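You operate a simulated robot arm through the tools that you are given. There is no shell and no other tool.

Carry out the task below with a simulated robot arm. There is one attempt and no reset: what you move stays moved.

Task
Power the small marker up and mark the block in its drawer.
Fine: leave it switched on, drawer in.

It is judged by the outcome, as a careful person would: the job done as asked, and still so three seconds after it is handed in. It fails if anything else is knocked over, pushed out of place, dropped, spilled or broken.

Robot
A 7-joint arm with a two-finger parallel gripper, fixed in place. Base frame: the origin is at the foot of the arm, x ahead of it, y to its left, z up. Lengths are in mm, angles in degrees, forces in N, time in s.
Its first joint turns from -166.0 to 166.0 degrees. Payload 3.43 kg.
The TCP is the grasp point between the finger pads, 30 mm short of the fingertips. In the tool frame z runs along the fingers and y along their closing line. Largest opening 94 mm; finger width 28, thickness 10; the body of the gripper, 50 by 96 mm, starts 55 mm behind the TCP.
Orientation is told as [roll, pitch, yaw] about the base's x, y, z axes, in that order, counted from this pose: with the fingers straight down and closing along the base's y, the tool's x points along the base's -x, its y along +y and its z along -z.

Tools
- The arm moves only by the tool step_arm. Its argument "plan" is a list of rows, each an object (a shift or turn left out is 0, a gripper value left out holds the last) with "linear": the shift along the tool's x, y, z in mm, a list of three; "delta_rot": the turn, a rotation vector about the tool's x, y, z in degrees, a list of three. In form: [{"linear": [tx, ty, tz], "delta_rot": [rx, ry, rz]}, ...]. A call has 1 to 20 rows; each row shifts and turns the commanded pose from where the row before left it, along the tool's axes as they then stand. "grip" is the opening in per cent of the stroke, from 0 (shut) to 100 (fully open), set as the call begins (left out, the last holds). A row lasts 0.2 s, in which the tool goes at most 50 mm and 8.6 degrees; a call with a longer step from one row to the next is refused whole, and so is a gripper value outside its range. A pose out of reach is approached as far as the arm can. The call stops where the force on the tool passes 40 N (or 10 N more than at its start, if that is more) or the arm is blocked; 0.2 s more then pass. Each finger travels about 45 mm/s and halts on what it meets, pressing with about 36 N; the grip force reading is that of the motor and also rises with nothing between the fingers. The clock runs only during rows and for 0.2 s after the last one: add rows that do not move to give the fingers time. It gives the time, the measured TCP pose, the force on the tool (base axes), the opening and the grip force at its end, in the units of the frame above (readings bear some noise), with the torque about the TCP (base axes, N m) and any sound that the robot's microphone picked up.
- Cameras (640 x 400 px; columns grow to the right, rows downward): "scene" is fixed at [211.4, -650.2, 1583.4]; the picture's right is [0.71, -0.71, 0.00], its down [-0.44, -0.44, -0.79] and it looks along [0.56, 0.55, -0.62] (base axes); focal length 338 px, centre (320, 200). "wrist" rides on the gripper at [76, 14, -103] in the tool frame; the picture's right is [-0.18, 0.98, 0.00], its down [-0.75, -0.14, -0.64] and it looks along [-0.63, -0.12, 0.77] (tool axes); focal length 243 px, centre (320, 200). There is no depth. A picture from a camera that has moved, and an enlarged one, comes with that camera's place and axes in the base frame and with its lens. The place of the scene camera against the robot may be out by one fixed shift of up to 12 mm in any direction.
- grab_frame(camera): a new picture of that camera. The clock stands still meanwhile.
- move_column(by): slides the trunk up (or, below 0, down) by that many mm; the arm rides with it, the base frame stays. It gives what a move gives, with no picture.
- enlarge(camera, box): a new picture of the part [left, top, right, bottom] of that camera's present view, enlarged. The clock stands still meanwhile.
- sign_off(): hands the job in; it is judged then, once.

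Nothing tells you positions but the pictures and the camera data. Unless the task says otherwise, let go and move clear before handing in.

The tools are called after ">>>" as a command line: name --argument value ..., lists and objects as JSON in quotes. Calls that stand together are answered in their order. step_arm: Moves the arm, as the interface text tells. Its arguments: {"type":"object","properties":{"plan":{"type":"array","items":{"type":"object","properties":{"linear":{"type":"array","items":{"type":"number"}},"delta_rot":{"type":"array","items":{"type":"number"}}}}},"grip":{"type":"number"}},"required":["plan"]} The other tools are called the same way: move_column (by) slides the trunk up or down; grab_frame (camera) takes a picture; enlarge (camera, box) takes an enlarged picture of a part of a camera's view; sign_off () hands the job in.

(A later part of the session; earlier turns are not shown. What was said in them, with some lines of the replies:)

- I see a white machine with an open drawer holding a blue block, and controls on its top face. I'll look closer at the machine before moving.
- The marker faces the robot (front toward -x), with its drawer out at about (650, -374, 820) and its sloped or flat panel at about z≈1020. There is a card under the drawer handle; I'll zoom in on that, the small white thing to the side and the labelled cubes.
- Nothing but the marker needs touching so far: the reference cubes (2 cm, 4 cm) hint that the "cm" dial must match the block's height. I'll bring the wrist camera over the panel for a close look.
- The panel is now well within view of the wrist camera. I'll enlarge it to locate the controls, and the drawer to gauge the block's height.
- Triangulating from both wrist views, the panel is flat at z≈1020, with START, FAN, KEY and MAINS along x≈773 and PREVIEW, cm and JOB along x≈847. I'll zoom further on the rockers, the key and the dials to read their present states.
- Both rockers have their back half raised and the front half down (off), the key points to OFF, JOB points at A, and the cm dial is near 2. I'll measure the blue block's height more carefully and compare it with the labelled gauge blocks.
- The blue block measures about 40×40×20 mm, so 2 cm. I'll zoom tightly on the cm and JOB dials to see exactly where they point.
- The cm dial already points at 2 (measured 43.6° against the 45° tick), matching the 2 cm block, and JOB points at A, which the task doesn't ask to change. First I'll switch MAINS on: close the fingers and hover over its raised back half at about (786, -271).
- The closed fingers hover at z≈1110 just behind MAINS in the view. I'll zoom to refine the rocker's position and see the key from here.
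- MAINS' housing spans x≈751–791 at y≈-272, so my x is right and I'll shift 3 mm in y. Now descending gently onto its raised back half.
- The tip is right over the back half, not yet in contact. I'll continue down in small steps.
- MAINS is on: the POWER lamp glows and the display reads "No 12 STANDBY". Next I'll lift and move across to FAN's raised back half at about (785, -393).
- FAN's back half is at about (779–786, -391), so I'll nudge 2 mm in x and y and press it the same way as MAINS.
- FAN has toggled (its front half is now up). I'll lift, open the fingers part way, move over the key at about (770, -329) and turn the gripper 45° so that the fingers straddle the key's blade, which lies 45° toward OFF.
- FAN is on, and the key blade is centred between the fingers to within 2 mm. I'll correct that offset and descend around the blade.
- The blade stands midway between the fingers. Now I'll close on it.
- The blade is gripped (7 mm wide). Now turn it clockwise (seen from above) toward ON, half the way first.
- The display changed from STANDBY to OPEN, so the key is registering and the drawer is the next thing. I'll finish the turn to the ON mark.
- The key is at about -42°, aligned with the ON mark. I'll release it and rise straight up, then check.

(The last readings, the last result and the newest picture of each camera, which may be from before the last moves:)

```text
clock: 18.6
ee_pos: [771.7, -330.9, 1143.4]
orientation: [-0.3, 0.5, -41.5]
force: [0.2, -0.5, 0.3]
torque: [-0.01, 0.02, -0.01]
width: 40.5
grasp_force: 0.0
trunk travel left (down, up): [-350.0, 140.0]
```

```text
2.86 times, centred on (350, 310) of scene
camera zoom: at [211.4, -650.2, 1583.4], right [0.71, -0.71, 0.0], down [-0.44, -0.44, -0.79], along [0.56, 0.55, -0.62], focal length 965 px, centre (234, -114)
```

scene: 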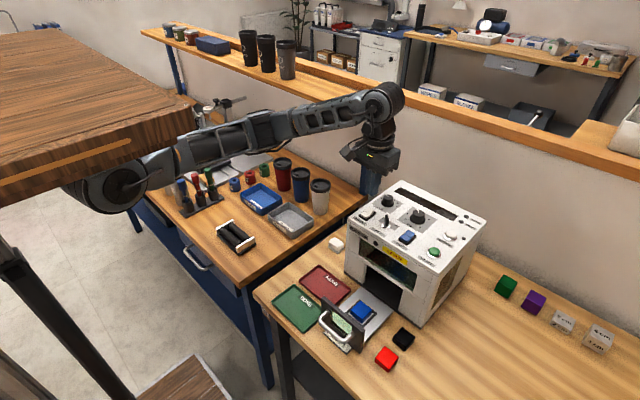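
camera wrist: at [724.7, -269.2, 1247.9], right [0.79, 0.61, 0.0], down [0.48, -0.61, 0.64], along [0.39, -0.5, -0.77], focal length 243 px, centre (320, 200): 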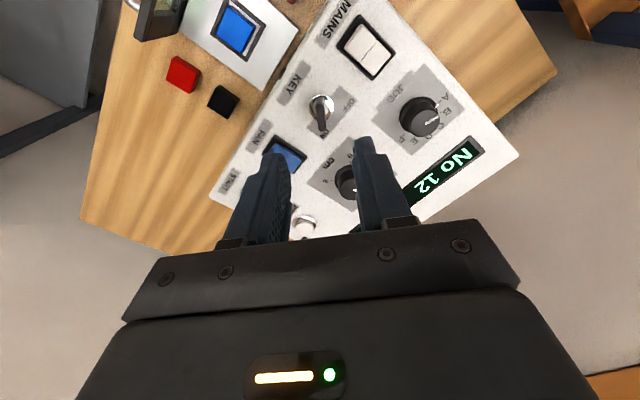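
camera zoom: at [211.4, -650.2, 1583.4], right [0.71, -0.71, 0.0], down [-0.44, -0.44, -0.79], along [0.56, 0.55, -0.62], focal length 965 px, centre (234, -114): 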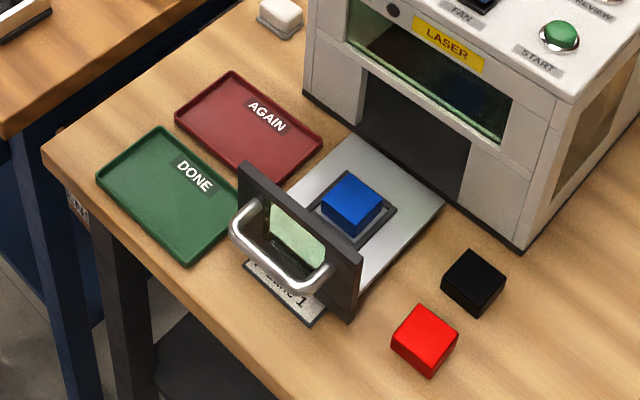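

The key now points to ON, with MAINS and FAN on and the display waiting with OPEN. I'll turn the gripper back, retreat forward of the machine and look at the drawer's handle to plan the push.

>>> step_arm --plan '[{"linear": [0, 0, -30], "delta_rot": [0, 0, -8.3]}, {"linear": [0, 0, -30], "delta_rot": [0, 0, -8.3]}, {"delta_rot": [0, 0, -8.3]}, {"delta_rot": [0, 0, -8.3]}, {"delta_rot": [0, 0, -8.3]}, {"linear": [45, -10, 0]}, {"linear": [45, -10, 0]}, {"linear": [45, -10, 0]}, {"linear": [45, -10, 0]}, {"linear": [45, 0, 0]}, {"linear": [0, 0, 0]}]' --grip 100

>>> grab_frame --camera "wrist"

>>> enlarge --camera "wrist" --box '[250, 60, 410, 240]'

>>> enlarge --camera "scene" --box '[350, 170, 500, 270]'

```text
clock: 21.0
ee_pos: [545.9, -371.2, 1207.1]
orientation: [0.2, 0.5, 0.0]
force: [0.1, 0.8, 0.7]
torque: [-0.01, 0.01, -0.01]
width: 94.2
grasp_force: 0.1
trunk travel left (down, up): [-350.0, 140.0]
```

```text
taken
camera wrist: at [470.8, -355.8, 1310.9], right [0.18, 0.98, 0.0], down [0.76, -0.14, 0.63], along [0.62, -0.12, -0.77], focal length 243 px, centre (320, 200)
```

wrist: 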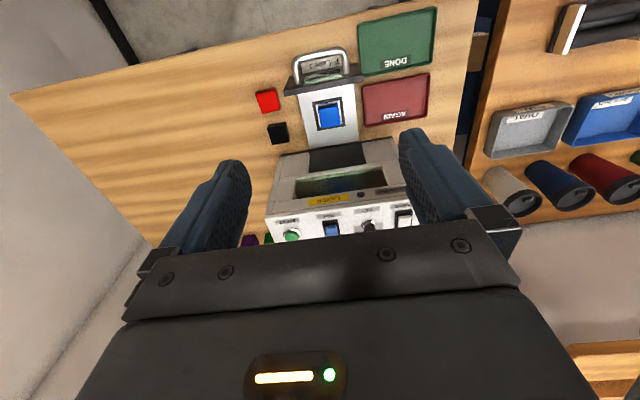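

```text
2.22 times, centred on (330, 150) of wrist
camera zoom: at [470.8, -355.8, 1310.9], right [0.18, 0.98, 0.0], down [0.76, -0.14, 0.63], along [0.62, -0.12, -0.77], focal length 539 px, centre (298, 311)
```

zoom: 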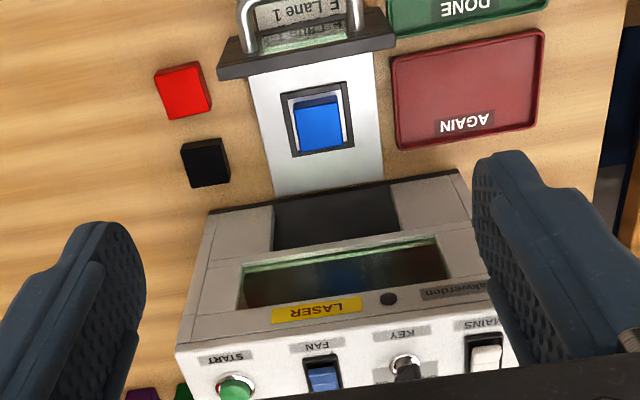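

```text
4.00 times, centred on (425, 220) of scene
camera zoom: at [211.4, -650.2, 1583.4], right [0.71, -0.71, 0.0], down [-0.44, -0.44, -0.79], along [0.56, 0.55, -0.62], focal length 1350 px, centre (-100, 120)
```

zoom: 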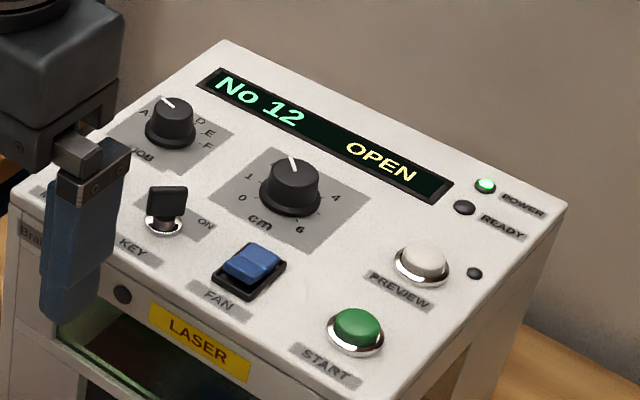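

The wiring of states is as wanted; next I need the handle's exact place and height. I'll zoom on it from here.

>>> enlarge --camera "wrist" --box '[280, 40, 370, 100]'

>>> enlarge --camera "wrist" --box '[270, 95, 420, 200]'

```text
6.67 times, centred on (325, 70) of wrist
camera zoom: at [470.8, -355.8, 1310.9], right [0.18, 0.98, 0.0], down [0.76, -0.14, 0.63], along [0.62, -0.12, -0.77], focal length 1618 px, centre (287, 1067)
```

zoom: 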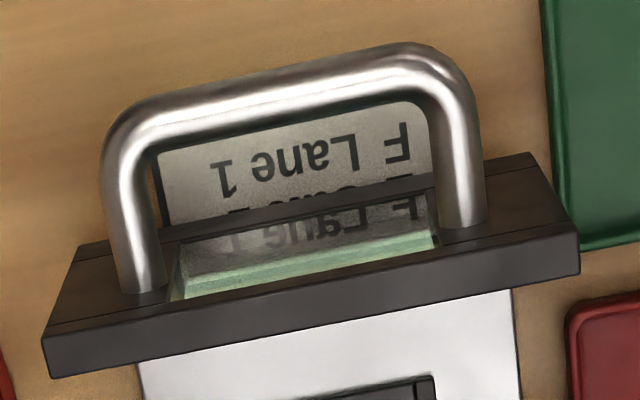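

```text
3.81 times, centred on (345, 148) of wrist
camera zoom: at [470.8, -355.8, 1310.9], right [0.18, 0.98, 0.0], down [0.76, -0.14, 0.63], along [0.62, -0.12, -0.77], focal length 924 px, centre (225, 400)
```

zoom: 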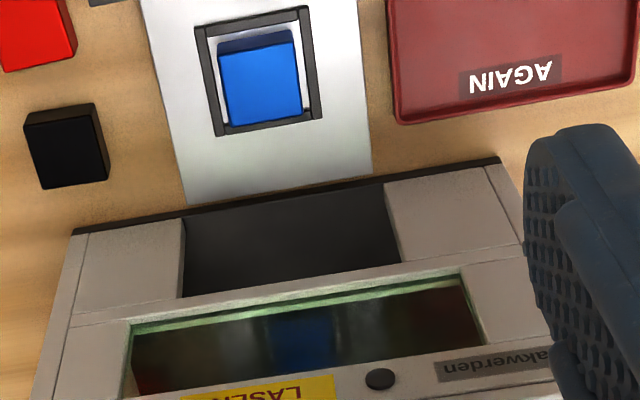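

The drawer front plate is about 100 mm tall (top z≈913, front face x≈568) and its handle bar is at about x=534, y=-371, z≈868; the machine front is near x≈735. I'll back off in front of the handle, tilt the gripper forward a bit so its body stays clear of the machine, and look again.

>>> step_arm --plan '[{"linear": [40, 0, 0]}, {"linear": [40, 0, 0]}, {"linear": [0, 0, 45]}, {"linear": [0, 0, 45]}, {"linear": [0, 0, 45]}, {"linear": [0, 0, 30]}, {"delta_rot": [0, -7, 0]}, {"delta_rot": [0, -7, 0]}, {"delta_rot": [0, -6, 0]}, {"linear": [0, 0, 0]}]'

>>> grab_frame --camera "wrist"

>>> grab_frame --camera "scene"

```text
clock: 23.2
ee_pos: [465.9, -370.8, 1042.9]
orientation: [0.2, -19.4, -0.2]
force: [-0.4, 0.9, 0.2]
torque: [0.0, -0.02, -0.02]
width: 93.7
grasp_force: 0.0
trunk travel left (down, up): [-350.0, 140.0]
```

```text
taken
camera wrist: at [359.2, -356.1, 1113.9], right [0.17, 0.98, 0.06], down [0.5, -0.14, 0.86], along [0.85, -0.12, -0.51], focal length 243 px, centre (320, 200)
```

wrist: 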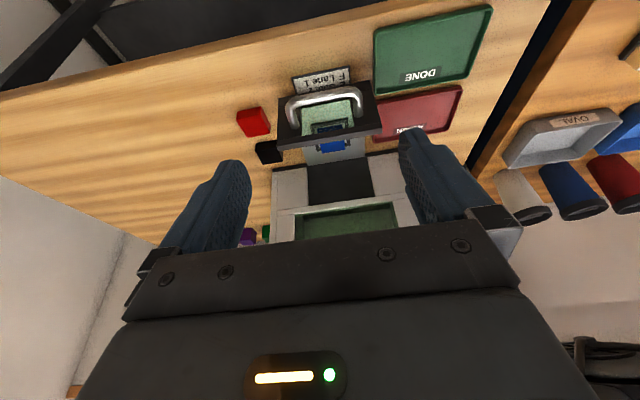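

```text
taken
```

scene: 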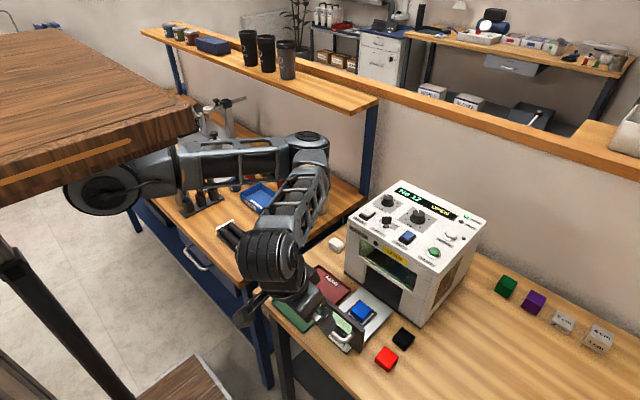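

I'll zoom on the handle from this lower angle to fix its height.

>>> enlarge --camera "wrist" --box '[265, 55, 395, 185]'

>>> enlarge --camera "wrist" --box '[280, 60, 360, 110]'

```text
3.08 times, centred on (330, 120) of wrist
camera zoom: at [359.2, -356.1, 1113.9], right [0.17, 0.98, 0.06], down [0.5, -0.14, 0.86], along [0.85, -0.12, -0.51], focal length 746 px, centre (289, 446)
```

zoom: 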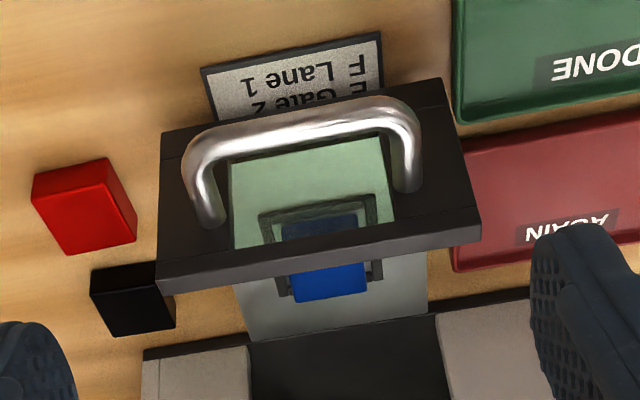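

```text
8.00 times, centred on (320, 85) of wrist
camera zoom: at [359.2, -356.1, 1113.9], right [0.17, 0.98, 0.06], down [0.5, -0.14, 0.86], along [0.85, -0.12, -0.51], focal length 1941 px, centre (320, 1120)
```

zoom: 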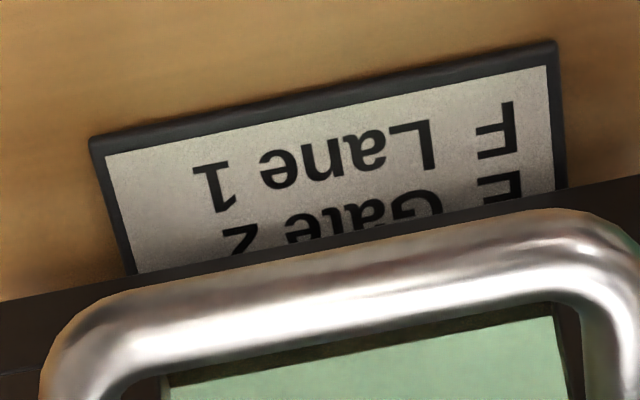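

The bar is at about (534, -368, 874). I'll close the fingers and come straight down in front of it to z≈883, leaving about 40 mm of gap.

>>> step_arm --plan '[{"linear": [13.3, 0.8, 37.7]}, {"linear": [13.3, 0.8, 37.7]}, {"linear": [13.3, 0.8, 37.7]}, {"linear": [13.3, 0.8, 37.7]}, {"linear": [0, 0, 0]}]' --grip 0

>>> grab_frame --camera "wrist"

>>> enlarge --camera "scene" --box '[230, 220, 440, 380]'

```text
clock: 24.4
ee_pos: [465.5, -366.2, 882.5]
orientation: [0.2, -19.6, -0.1]
force: [-0.5, -0.1, 0.5]
torque: [-0.01, -0.01, -0.04]
width: 0.2
grasp_force: 10.4
trunk travel left (down, up): [-350.0, 140.0]
```

```text
taken
camera wrist: at [359.7, -351.3, 953.6], right [0.17, 0.98, 0.06], down [0.5, -0.14, 0.86], along [0.85, -0.12, -0.51], focal length 243 px, centre (320, 200)
```

wrist: 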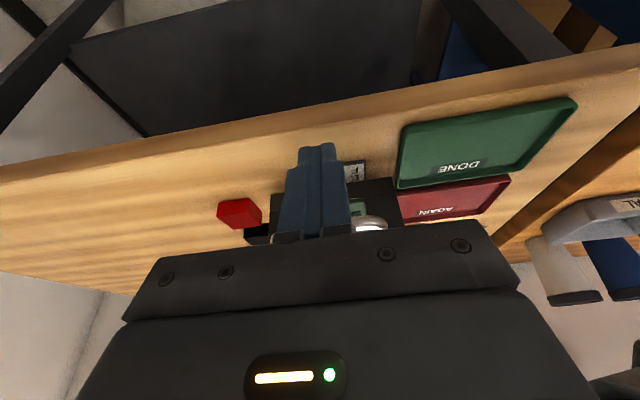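

```text
2.50 times, centred on (335, 300) of scene
camera zoom: at [211.4, -650.2, 1583.4], right [0.71, -0.71, 0.0], down [-0.44, -0.44, -0.79], along [0.56, 0.55, -0.62], focal length 844 px, centre (282, -50)
```

zoom: 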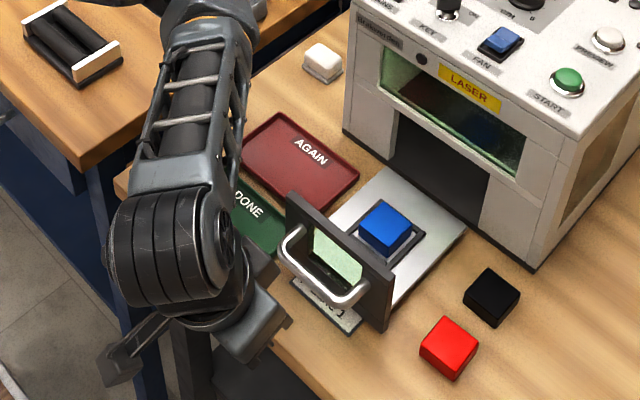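

The fingers are level with the bar. Now I'll advance in +x slowly up to contact with the handle.

>>> step_arm --plan '[{"linear": [-18.9, 0, 6.7]}, {"linear": [-18.9, 0, 6.7]}, {"linear": [-9.4, 0, 3.3]}, {"linear": [0, 0, 0]}]'

>>> enlarge --camera "scene" --box '[230, 220, 440, 380]'

>>> grab_frame --camera "wrist"

```text
clock: 25.4
ee_pos: [515.1, -367.4, 882.0]
orientation: [0.2, -19.5, -0.1]
force: [-0.4, -1.0, -2.5]
torque: [-0.02, 0.04, -0.01]
width: 0.1
grasp_force: 33.3
trunk travel left (down, up): [-350.0, 140.0]
```

```text
2.50 times, centred on (335, 300) of scene
camera zoom: at [211.4, -650.2, 1583.4], right [0.71, -0.71, 0.0], down [-0.44, -0.44, -0.79], along [0.56, 0.55, -0.62], focal length 844 px, centre (282, -50)
```

zoom: 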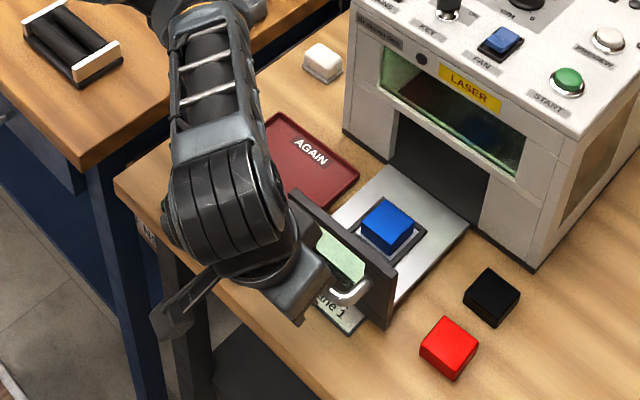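

```text
taken
camera wrist: at [409.1, -352.6, 953.8], right [0.17, 0.98, 0.07], down [0.5, -0.14, 0.86], along [0.85, -0.12, -0.51], focal length 243 px, centre (320, 200)
```

wrist: 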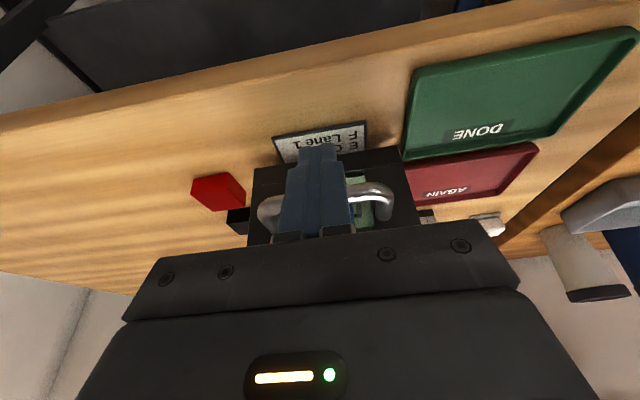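

Contact is made and the drawer slides with very little force. I'll keep pushing at a gentle pace for 80 mm and check.

>>> step_arm --plan '[{"linear": [-9.43, 0, 3.34]}, {"linear": [-9.43, 0, 3.34]}, {"linear": [-9.43, 0, 3.34]}, {"linear": [-9.43, 0, 3.34]}, {"linear": [-9.43, 0, 3.34]}, {"linear": [-9.43, 0, 3.34]}, {"linear": [-9.43, 0, 3.34]}, {"linear": [-9.43, 0, 3.34]}, {"linear": [0, 0, 0]}]'

>>> grab_frame --camera "scene"

>>> grab_frame --camera "wrist"

```text
clock: 27.4
ee_pos: [596.5, -366.5, 883.0]
orientation: [0.2, -19.5, -0.1]
force: [0.2, 0.2, 0.0]
torque: [0.03, -0.04, 0.01]
width: 0.0
grasp_force: 33.0
trunk travel left (down, up): [-350.0, 140.0]
```

```text
taken
```

scene: 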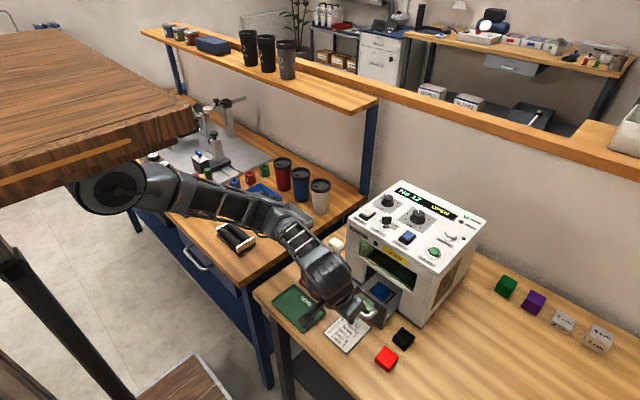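

```text
taken
camera wrist: at [489.8, -352.1, 954.4], right [0.17, 0.98, 0.07], down [0.5, -0.14, 0.86], along [0.85, -0.12, -0.51], focal length 243 px, centre (320, 200)
```

wrist: 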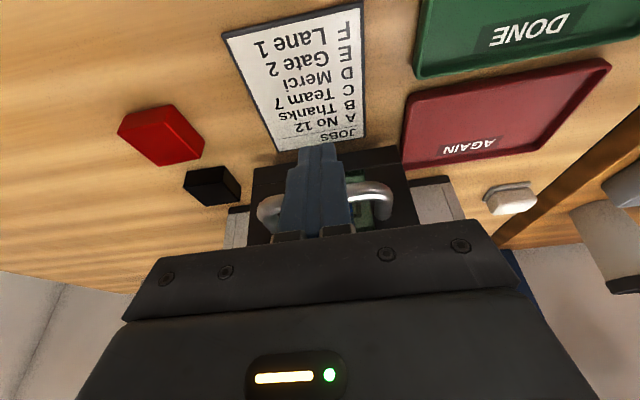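

The job list card is now visible (A = "No 12", matching the display), and the drawer is about half in with almost no resistance. I'll continue.

>>> step_arm --plan '[{"linear": [-9.43, 0, 3.34]}, {"linear": [-9.43, 0, 3.34]}, {"linear": [-9.43, 0, 3.34]}, {"linear": [-9.43, 0, 3.34]}, {"linear": [-9.43, 0, 3.34]}, {"linear": [0, 0, 0]}]'

>>> enlarge --camera "scene" --box '[300, 170, 500, 360]'

>>> grab_frame --camera "wrist"

```text
clock: 28.8
ee_pos: [645.9, -366.8, 882.3]
orientation: [0.2, -19.4, 0.0]
force: [-1.3, -0.3, 0.5]
torque: [0.01, 0.0, -0.03]
width: 0.0
grasp_force: 32.5
trunk travel left (down, up): [-350.0, 140.0]
```

```text
2.11 times, centred on (400, 265) of scene
camera zoom: at [211.4, -650.2, 1583.4], right [0.71, -0.71, 0.0], down [-0.44, -0.44, -0.79], along [0.56, 0.55, -0.62], focal length 711 px, centre (152, 63)
```

zoom: 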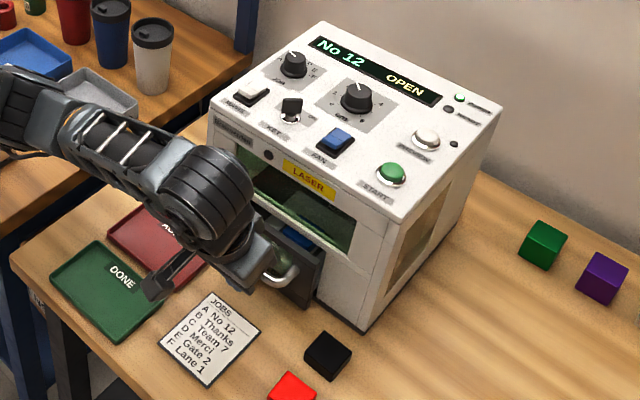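

```text
taken
camera wrist: at [539.4, -351.8, 954.1], right [0.17, 0.98, 0.07], down [0.5, -0.14, 0.86], along [0.85, -0.12, -0.51], focal length 243 px, centre (320, 200)
```

wrist: 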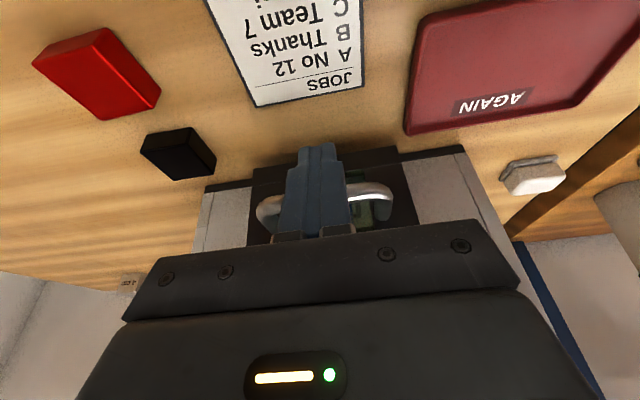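

About 25 mm of travel is left and the wrist stays well clear of the machine. I'll go on in 4 mm steps until it seats.

>>> step_arm --plan '[{"linear": [-3.77, 0, 1.34]}, {"linear": [-3.77, 0, 1.34]}, {"linear": [-3.77, 0, 1.34]}, {"linear": [-3.77, 0, 1.34]}, {"linear": [-3.77, 0, 1.34]}, {"linear": [0, 0, 0]}]'

>>> enlarge --camera "scene" --box '[300, 170, 500, 360]'

>>> enlarge --camera "wrist" --box '[190, 120, 500, 250]'

```text
clock: 30.2
ee_pos: [662.0, -366.7, 882.6]
orientation: [0.3, -19.2, -0.3]
force: [-30.6, 3.3, -2.9]
torque: [0.06, 0.34, 0.13]
width: 0.1
grasp_force: 33.3
trunk travel left (down, up): [-350.0, 140.0]
```

```text
2.11 times, centred on (400, 265) of scene
camera zoom: at [211.4, -650.2, 1583.4], right [0.71, -0.71, 0.0], down [-0.44, -0.44, -0.79], along [0.56, 0.55, -0.62], focal length 711 px, centre (152, 63)
```

zoom: 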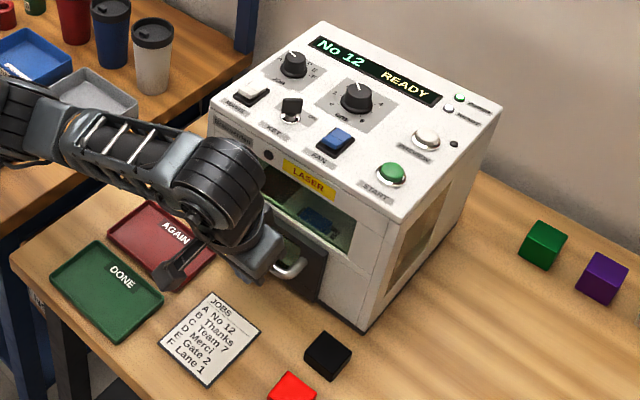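

```text
2.06 times, centred on (345, 185) of wrist
camera zoom: at [556.1, -352.0, 954.2], right [0.18, 0.98, 0.07], down [0.5, -0.15, 0.85], along [0.85, -0.12, -0.52], focal length 501 px, centre (268, 231)
```

zoom: 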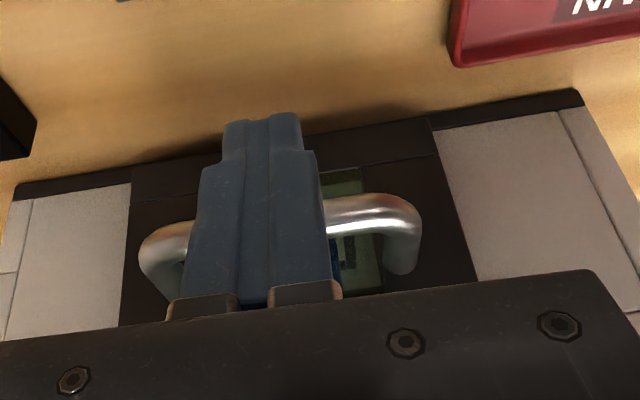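

The drawer has seated and the display and lamp now show READY. I'll back away from the handle and rise clear.

>>> step_arm --plan '[{"linear": [4.7, 0, -1.67]}, {"linear": [9.43, 0, -3.34]}, {"linear": [28.3, 0, -10]}, {"linear": [28.3, 0, -10]}, {"linear": [-13.3, 0, -37.7]}, {"linear": [-13.3, 0, -37.7]}, {"linear": [-13.3, 0, -37.7]}, {"linear": [-13.3, 0, -37.7]}, {"linear": [-13.3, 0, -37.7]}, {"linear": [-13.3, 0, -37.7]}, {"linear": [-13.3, 0, -37.7]}, {"delta_rot": [0, 7, 0]}, {"delta_rot": [0, 7, 0]}, {"delta_rot": [0, 6, 0]}, {"linear": [0, 0, 0]}]'

>>> enlarge --camera "scene" --box '[300, 170, 500, 360]'

>>> grab_frame --camera "wrist"

```text
clock: 33.4
ee_pos: [588.7, -368.2, 1163.4]
orientation: [0.1, 0.5, 0.0]
force: [-0.3, -0.7, -0.2]
torque: [0.0, -0.05, -0.02]
width: 0.0
grasp_force: 32.5
trunk travel left (down, up): [-350.0, 140.0]
```

```text
2.11 times, centred on (400, 265) of scene
camera zoom: at [211.4, -650.2, 1583.4], right [0.71, -0.71, 0.0], down [-0.44, -0.44, -0.79], along [0.56, 0.55, -0.62], focal length 711 px, centre (152, 63)
```

zoom: 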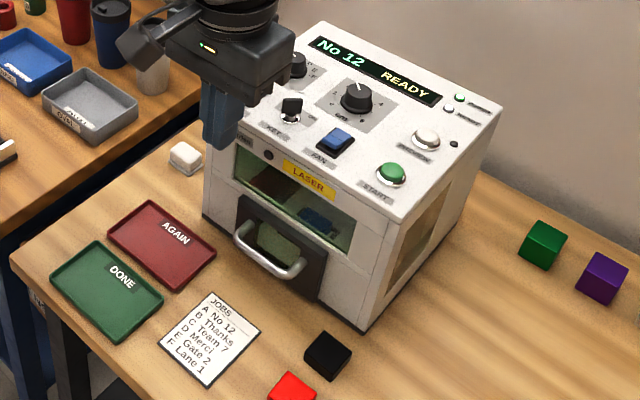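

```text
taken
camera wrist: at [514.4, -353.2, 1266.4], right [0.18, 0.98, 0.0], down [0.76, -0.14, 0.63], along [0.62, -0.12, -0.77], focal length 243 px, centre (320, 200)
```

wrist: 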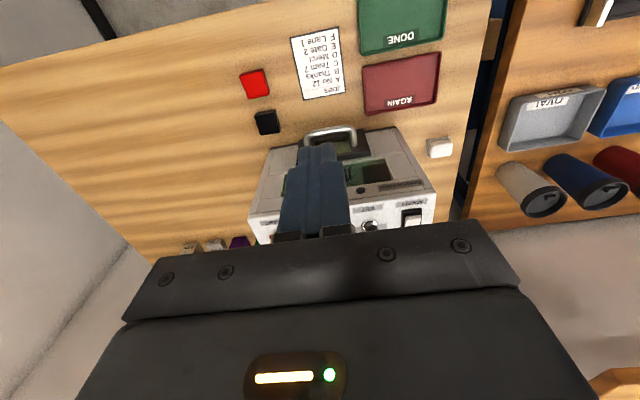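

The drawer is fully in and stays in. I'll check the lamps and dials once more before pressing START.

>>> enlarge --camera "scene" --box '[385, 180, 490, 270]'

>>> enlarge --camera "scene" --box '[360, 240, 430, 310]'

```text
4.44 times, centred on (438, 225) of scene
camera zoom: at [211.4, -650.2, 1583.4], right [0.71, -0.71, 0.0], down [-0.44, -0.44, -0.79], along [0.56, 0.55, -0.62], focal length 1501 px, centre (-202, 89)
```

zoom: 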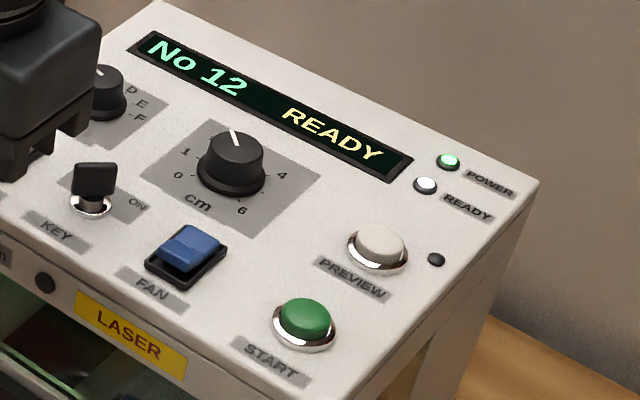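

```text
5.71 times, centred on (395, 275) of scene
camera zoom: at [211.4, -650.2, 1583.4], right [0.71, -0.71, 0.0], down [-0.44, -0.44, -0.79], along [0.56, 0.55, -0.62], focal length 1929 px, centre (-109, -229)
```

zoom: 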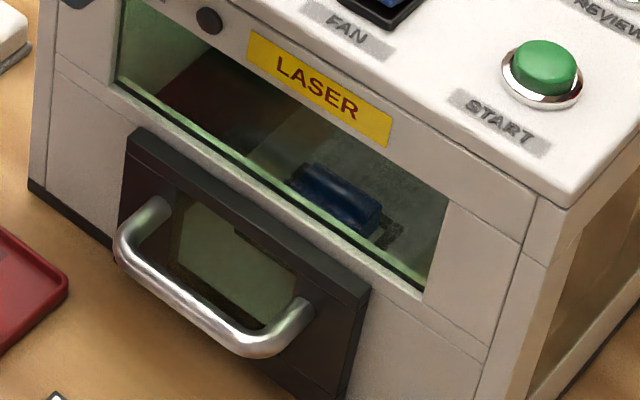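

POWER and READY are both lit, and the dials are unchanged. I'll move the closed fingers above START at about (772, -463).

>>> step_arm --plan '[{"linear": [-36.7, -19, 0]}, {"linear": [-36.7, -19, 0]}, {"linear": [-36.7, -19, 0]}, {"linear": [-36.7, -19, 0]}, {"linear": [-36.7, -19, 0]}, {"linear": [0, 0, 25]}, {"linear": [0, 0, 25]}, {"linear": [0, 0, 0]}]'

>>> grab_frame --camera "wrist"

>>> enlarge --camera "wrist" --box '[270, 60, 370, 160]'

```text
clock: 35.2
ee_pos: [774.2, -461.2, 1111.2]
orientation: [0.2, 0.5, 0.1]
force: [0.4, -0.4, 1.1]
torque: [-0.02, 0.0, 0.01]
width: 0.1
grasp_force: 33.0
trunk travel left (down, up): [-350.0, 140.0]
```

```text
taken
camera wrist: at [697.6, -447.0, 1213.8], right [0.18, 0.98, 0.0], down [0.76, -0.14, 0.63], along [0.62, -0.12, -0.77], focal length 243 px, centre (320, 200)
```

wrist: 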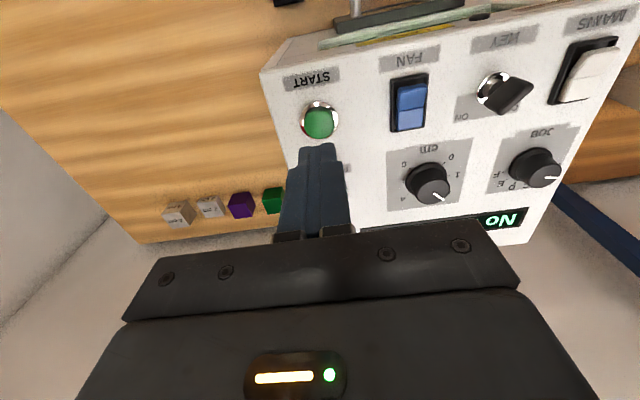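

```text
4.00 times, centred on (320, 110) of wrist
camera zoom: at [697.6, -447.0, 1213.8], right [0.18, 0.98, 0.0], down [0.76, -0.14, 0.63], along [0.62, -0.12, -0.77], focal length 970 px, centre (320, 560)
```

zoom: 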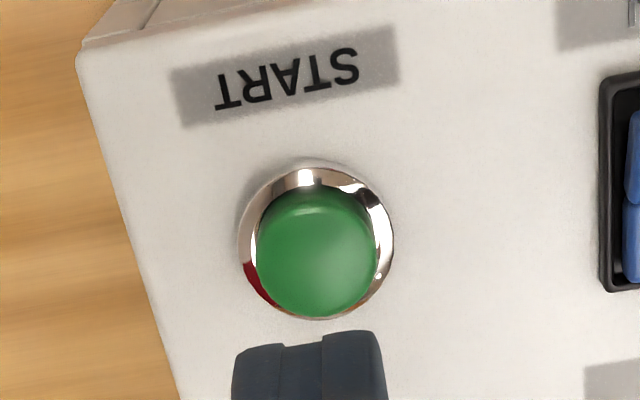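

START is within 2–3 mm of my axis. I'll correct and press it gently.

>>> step_arm --plan '[{"linear": [2.3, -0.5, 20]}, {"linear": [0, 0, 18]}, {"linear": [0, 0, 3]}, {"linear": [0, 0, 2]}, {"linear": [0, 0, 2]}, {"linear": [0, 0, 0]}]'

>>> enlarge --camera "scene" --box '[385, 180, 490, 270]'

```text
clock: 36.6
ee_pos: [771.1, -463.9, 1066.1]
orientation: [0.2, 0.4, 0.0]
force: [0.4, -0.2, 0.8]
torque: [-0.01, 0.02, -0.01]
width: 0.1
grasp_force: 33.8
trunk travel left (down, up): [-350.0, 140.0]
```

```text
4.44 times, centred on (438, 225) of scene
camera zoom: at [211.4, -650.2, 1583.4], right [0.71, -0.71, 0.0], down [-0.44, -0.44, -0.79], along [0.56, 0.55, -0.62], focal length 1501 px, centre (-202, 89)
```

zoom: 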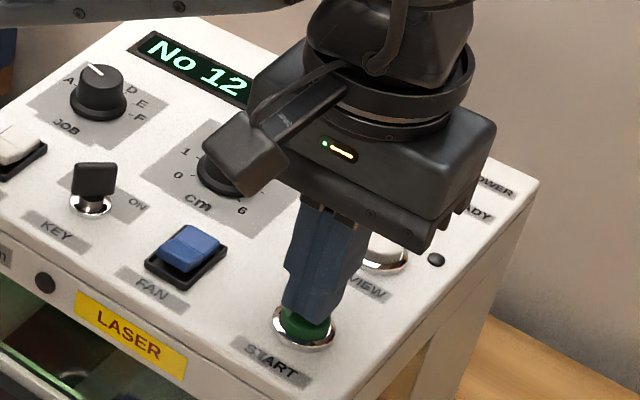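

The tip hovers just above the green button. I'll press on in 1.5 mm steps.

>>> step_arm --plan '[{"linear": [0, 0, 1.5]}, {"linear": [0, 0, 1.5]}, {"linear": [0, 0, 1.5]}, {"linear": [0, 0, 0]}]'

>>> enlarge --camera "scene" --box '[385, 180, 490, 270]'

```text
clock: 37.6
ee_pos: [771.2, -462.8, 1062.1]
orientation: [0.2, 0.4, 0.0]
force: [0.9, 0.1, 0.8]
torque: [0.02, -0.01, 0.02]
width: 0.0
grasp_force: 33.1
trunk travel left (down, up): [-350.0, 140.0]
```

```text
4.44 times, centred on (438, 225) of scene
camera zoom: at [211.4, -650.2, 1583.4], right [0.71, -0.71, 0.0], down [-0.44, -0.44, -0.79], along [0.56, 0.55, -0.62], focal length 1501 px, centre (-202, 89)
```

zoom: 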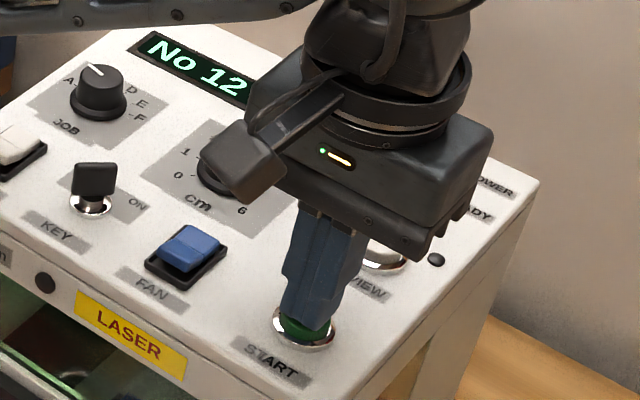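

Still no contact force. Continuing down slowly.

>>> step_arm --plan '[{"linear": [0, 0, 1.5]}, {"linear": [0, 0, 1.5]}, {"linear": [0, 0, 0]}]'

>>> enlarge --camera "scene" --box '[385, 180, 490, 270]'

>>> grab_frame --camera "wrist"

```text
clock: 38.4
ee_pos: [770.2, -462.1, 1058.4]
orientation: [0.1, 0.5, 0.0]
force: [-0.4, 1.2, 2.6]
torque: [0.05, 0.03, 0.0]
width: 0.0
grasp_force: 33.2
trunk travel left (down, up): [-350.0, 140.0]
heard: click
```

```text
4.44 times, centred on (438, 225) of scene
camera zoom: at [211.4, -650.2, 1583.4], right [0.71, -0.71, 0.0], down [-0.44, -0.44, -0.79], along [0.56, 0.55, -0.62], focal length 1501 px, centre (-202, 89)
```

zoom: 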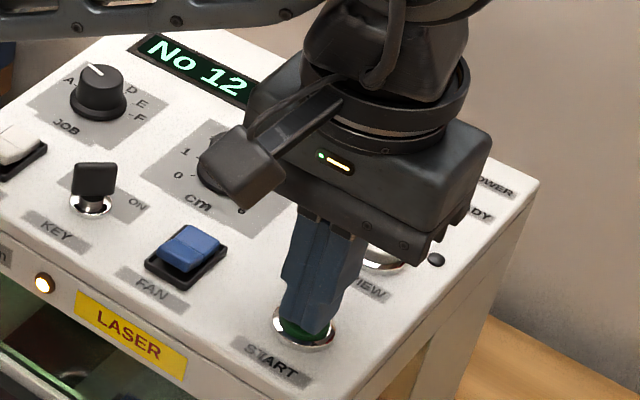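

```text
taken
camera wrist: at [695.1, -448.2, 1162.1], right [0.18, 0.98, 0.0], down [0.76, -0.14, 0.64], along [0.62, -0.12, -0.77], focal length 243 px, centre (320, 200)
```

wrist: 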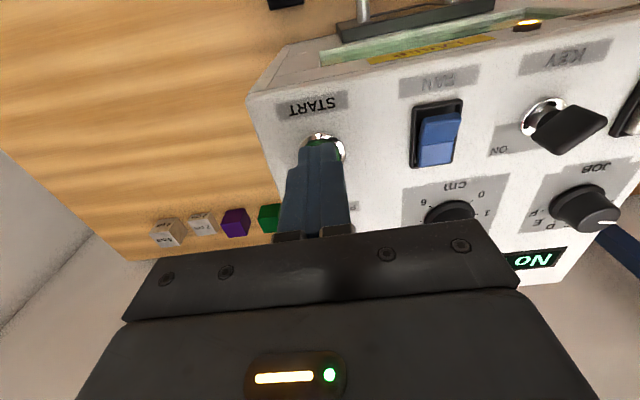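

A click was heard and the amber laser-on lamp at the front is lit, so marking has begun. I'll release the button by rising straight up, then back away to see the display.

>>> step_arm --plan '[{"linear": [0, 0, -10]}, {"linear": [0, 0, -30]}, {"linear": [0, 0, -40]}, {"linear": [0, 0, -40]}, {"linear": [40, 0, 0]}, {"linear": [40, 0, 0]}, {"linear": [40, 0, 0]}, {"linear": [0, 0, 0]}]'

>>> enlarge --camera "scene" --box '[340, 170, 500, 320]'

```text
clock: 40.2
ee_pos: [649.9, -462.6, 1179.4]
orientation: [0.2, 0.5, 0.0]
force: [-0.5, 0.3, 0.4]
torque: [0.01, 0.01, 0.02]
width: 0.0
grasp_force: 33.1
trunk travel left (down, up): [-350.0, 140.0]
```

```text
2.67 times, centred on (420, 245) of scene
camera zoom: at [211.4, -650.2, 1583.4], right [0.71, -0.71, 0.0], down [-0.44, -0.44, -0.79], along [0.56, 0.55, -0.62], focal length 900 px, centre (53, 80)
```

zoom: 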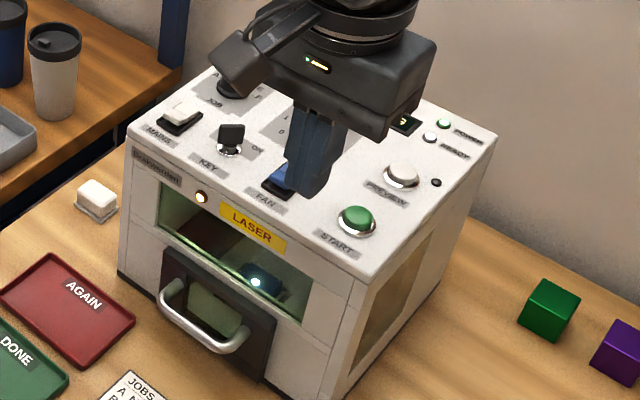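

The laser spot is burning on the block behind the window. I'll move farther back to clear the view and wait it out.

>>> step_arm --plan '[{"linear": [40, 10, -20]}, {"linear": [40, 10, -20]}, {"linear": [40, 20, -20]}, {"linear": [40, 30, -10]}, {"linear": [0, 0, 0]}]'

>>> enlarge --camera "scene" --box '[340, 170, 500, 320]'

```text
refused: row 4 steps farther than a row can; nothing moved
```

```text
2.67 times, centred on (420, 245) of scene
camera zoom: at [211.4, -650.2, 1583.4], right [0.71, -0.71, 0.0], down [-0.44, -0.44, -0.79], along [0.56, 0.55, -0.62], focal length 900 px, centre (53, 80)
```

zoom: 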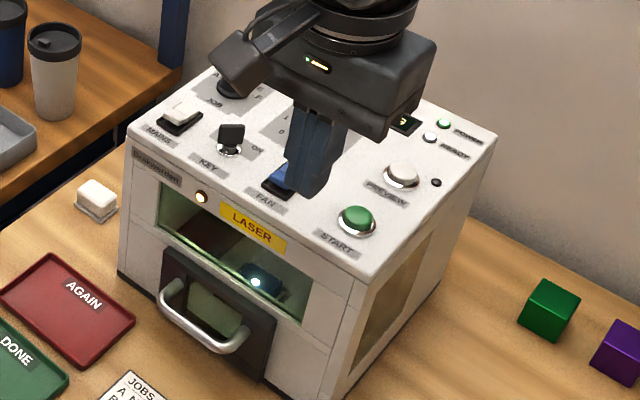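

One row was a little too long, so nothing moved; the marking spot is still visible. I'll resend with shorter steps.

>>> step_arm --plan '[{"linear": [40, 10, -20]}, {"linear": [40, 10, -20]}, {"linear": [35, 20, -15]}, {"linear": [30, 25, -10]}, {"linear": [0, 0, 0]}]'

>>> enlarge --camera "scene" --box '[340, 170, 500, 320]'

```text
clock: 41.4
ee_pos: [506.9, -397.5, 1245.3]
orientation: [0.3, 0.4, 0.0]
force: [0.0, -0.2, 0.2]
torque: [0.03, 0.01, 0.02]
width: 0.0
grasp_force: 33.0
trunk travel left (down, up): [-350.0, 140.0]
```

```text
2.67 times, centred on (420, 245) of scene
camera zoom: at [211.4, -650.2, 1583.4], right [0.71, -0.71, 0.0], down [-0.44, -0.44, -0.79], along [0.56, 0.55, -0.62], focal length 900 px, centre (53, 80)
```

zoom: 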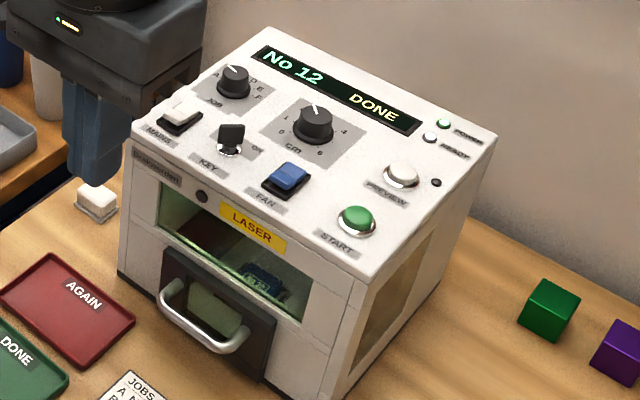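

The display reads "No 12 DONE" and the laser lamp is off. I'll look through the window to check the mark itself.

>>> enlarge --camera "scene" --box '[392, 262, 422, 284]'

>>> enlarge --camera "scene" --box '[370, 230, 430, 310]'

>>> grab_frame --camera "wrist"

>>> grab_frame --camera "scene"

```text
16.00 times, centred on (407, 273) of scene
camera zoom: at [211.4, -650.2, 1583.4], right [0.71, -0.71, 0.0], down [-0.44, -0.44, -0.79], along [0.56, 0.55, -0.62], focal length 5402 px, centre (-1072, -968)
```

zoom: 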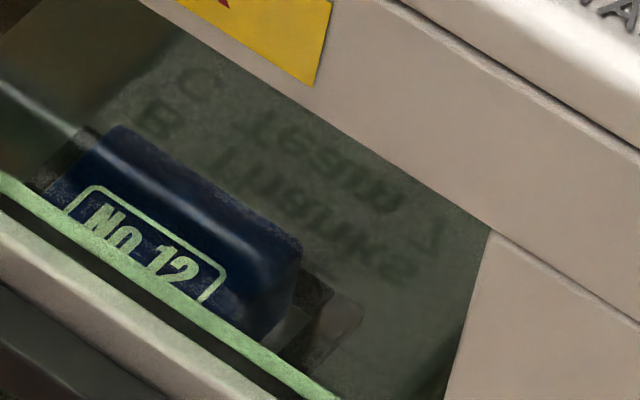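

```text
5.00 times, centred on (400, 270) of scene
camera zoom: at [211.4, -650.2, 1583.4], right [0.71, -0.71, 0.0], down [-0.44, -0.44, -0.79], along [0.56, 0.55, -0.62], focal length 1688 px, centre (-80, -150)
```

zoom: 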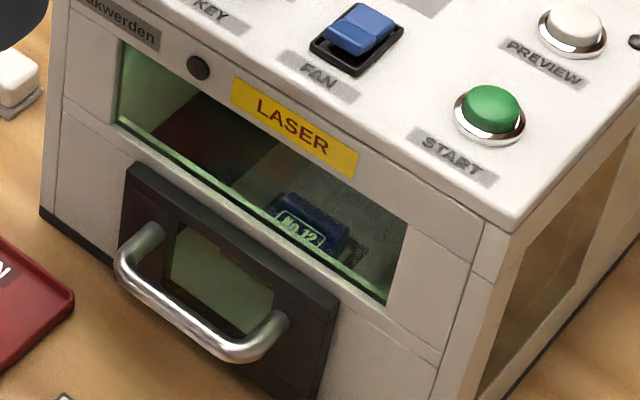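

```text
taken
camera wrist: at [432.0, -383.1, 1348.7], right [0.18, 0.98, 0.0], down [0.76, -0.14, 0.63], along [0.62, -0.11, -0.77], focal length 243 px, centre (320, 200)
```

wrist: 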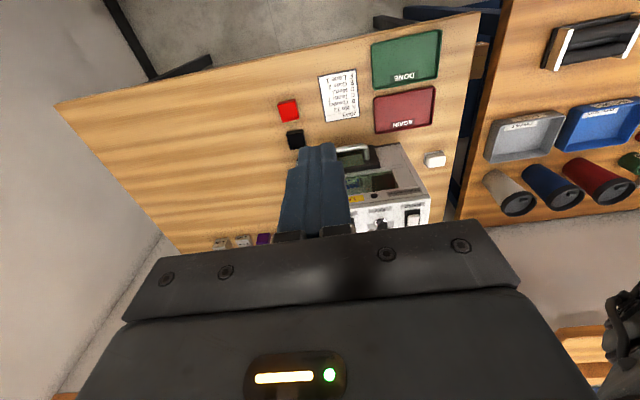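

```text
taken
```

scene: 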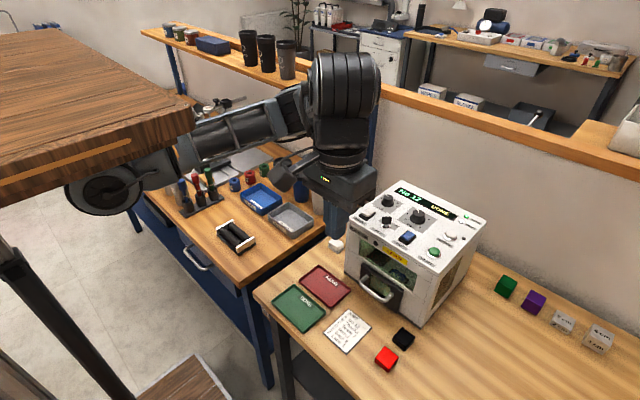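

A crisp, framed "No 12" now shows on the block through the window. The machine is still on, the drawer is in, and nothing else has moved. The arm is clear, so I'm handing in.

>>> sign_off

```text
The job is handed in.
```

The marker is powered up and the blue block in its drawer is now marked with a crisp, framed "No 12". I checked the mark through the window, and the display reads "No 12 DONE".

- **Power:** MAINS, FAN and KEY are all on, and I left them that way.
- **Job:** you didn't name one, so I left the dial where it was, on A. The job card lists A as "No 12".
- **Height setting:** the cm dial was already at 2, and the block measured about 2 cm tall, so I didn't change it.
- **Drawer:** it is pushed fully in, with the block still inside.

I saw nothing else moved or knocked over, and the arm was clear of the machine when I handed in.
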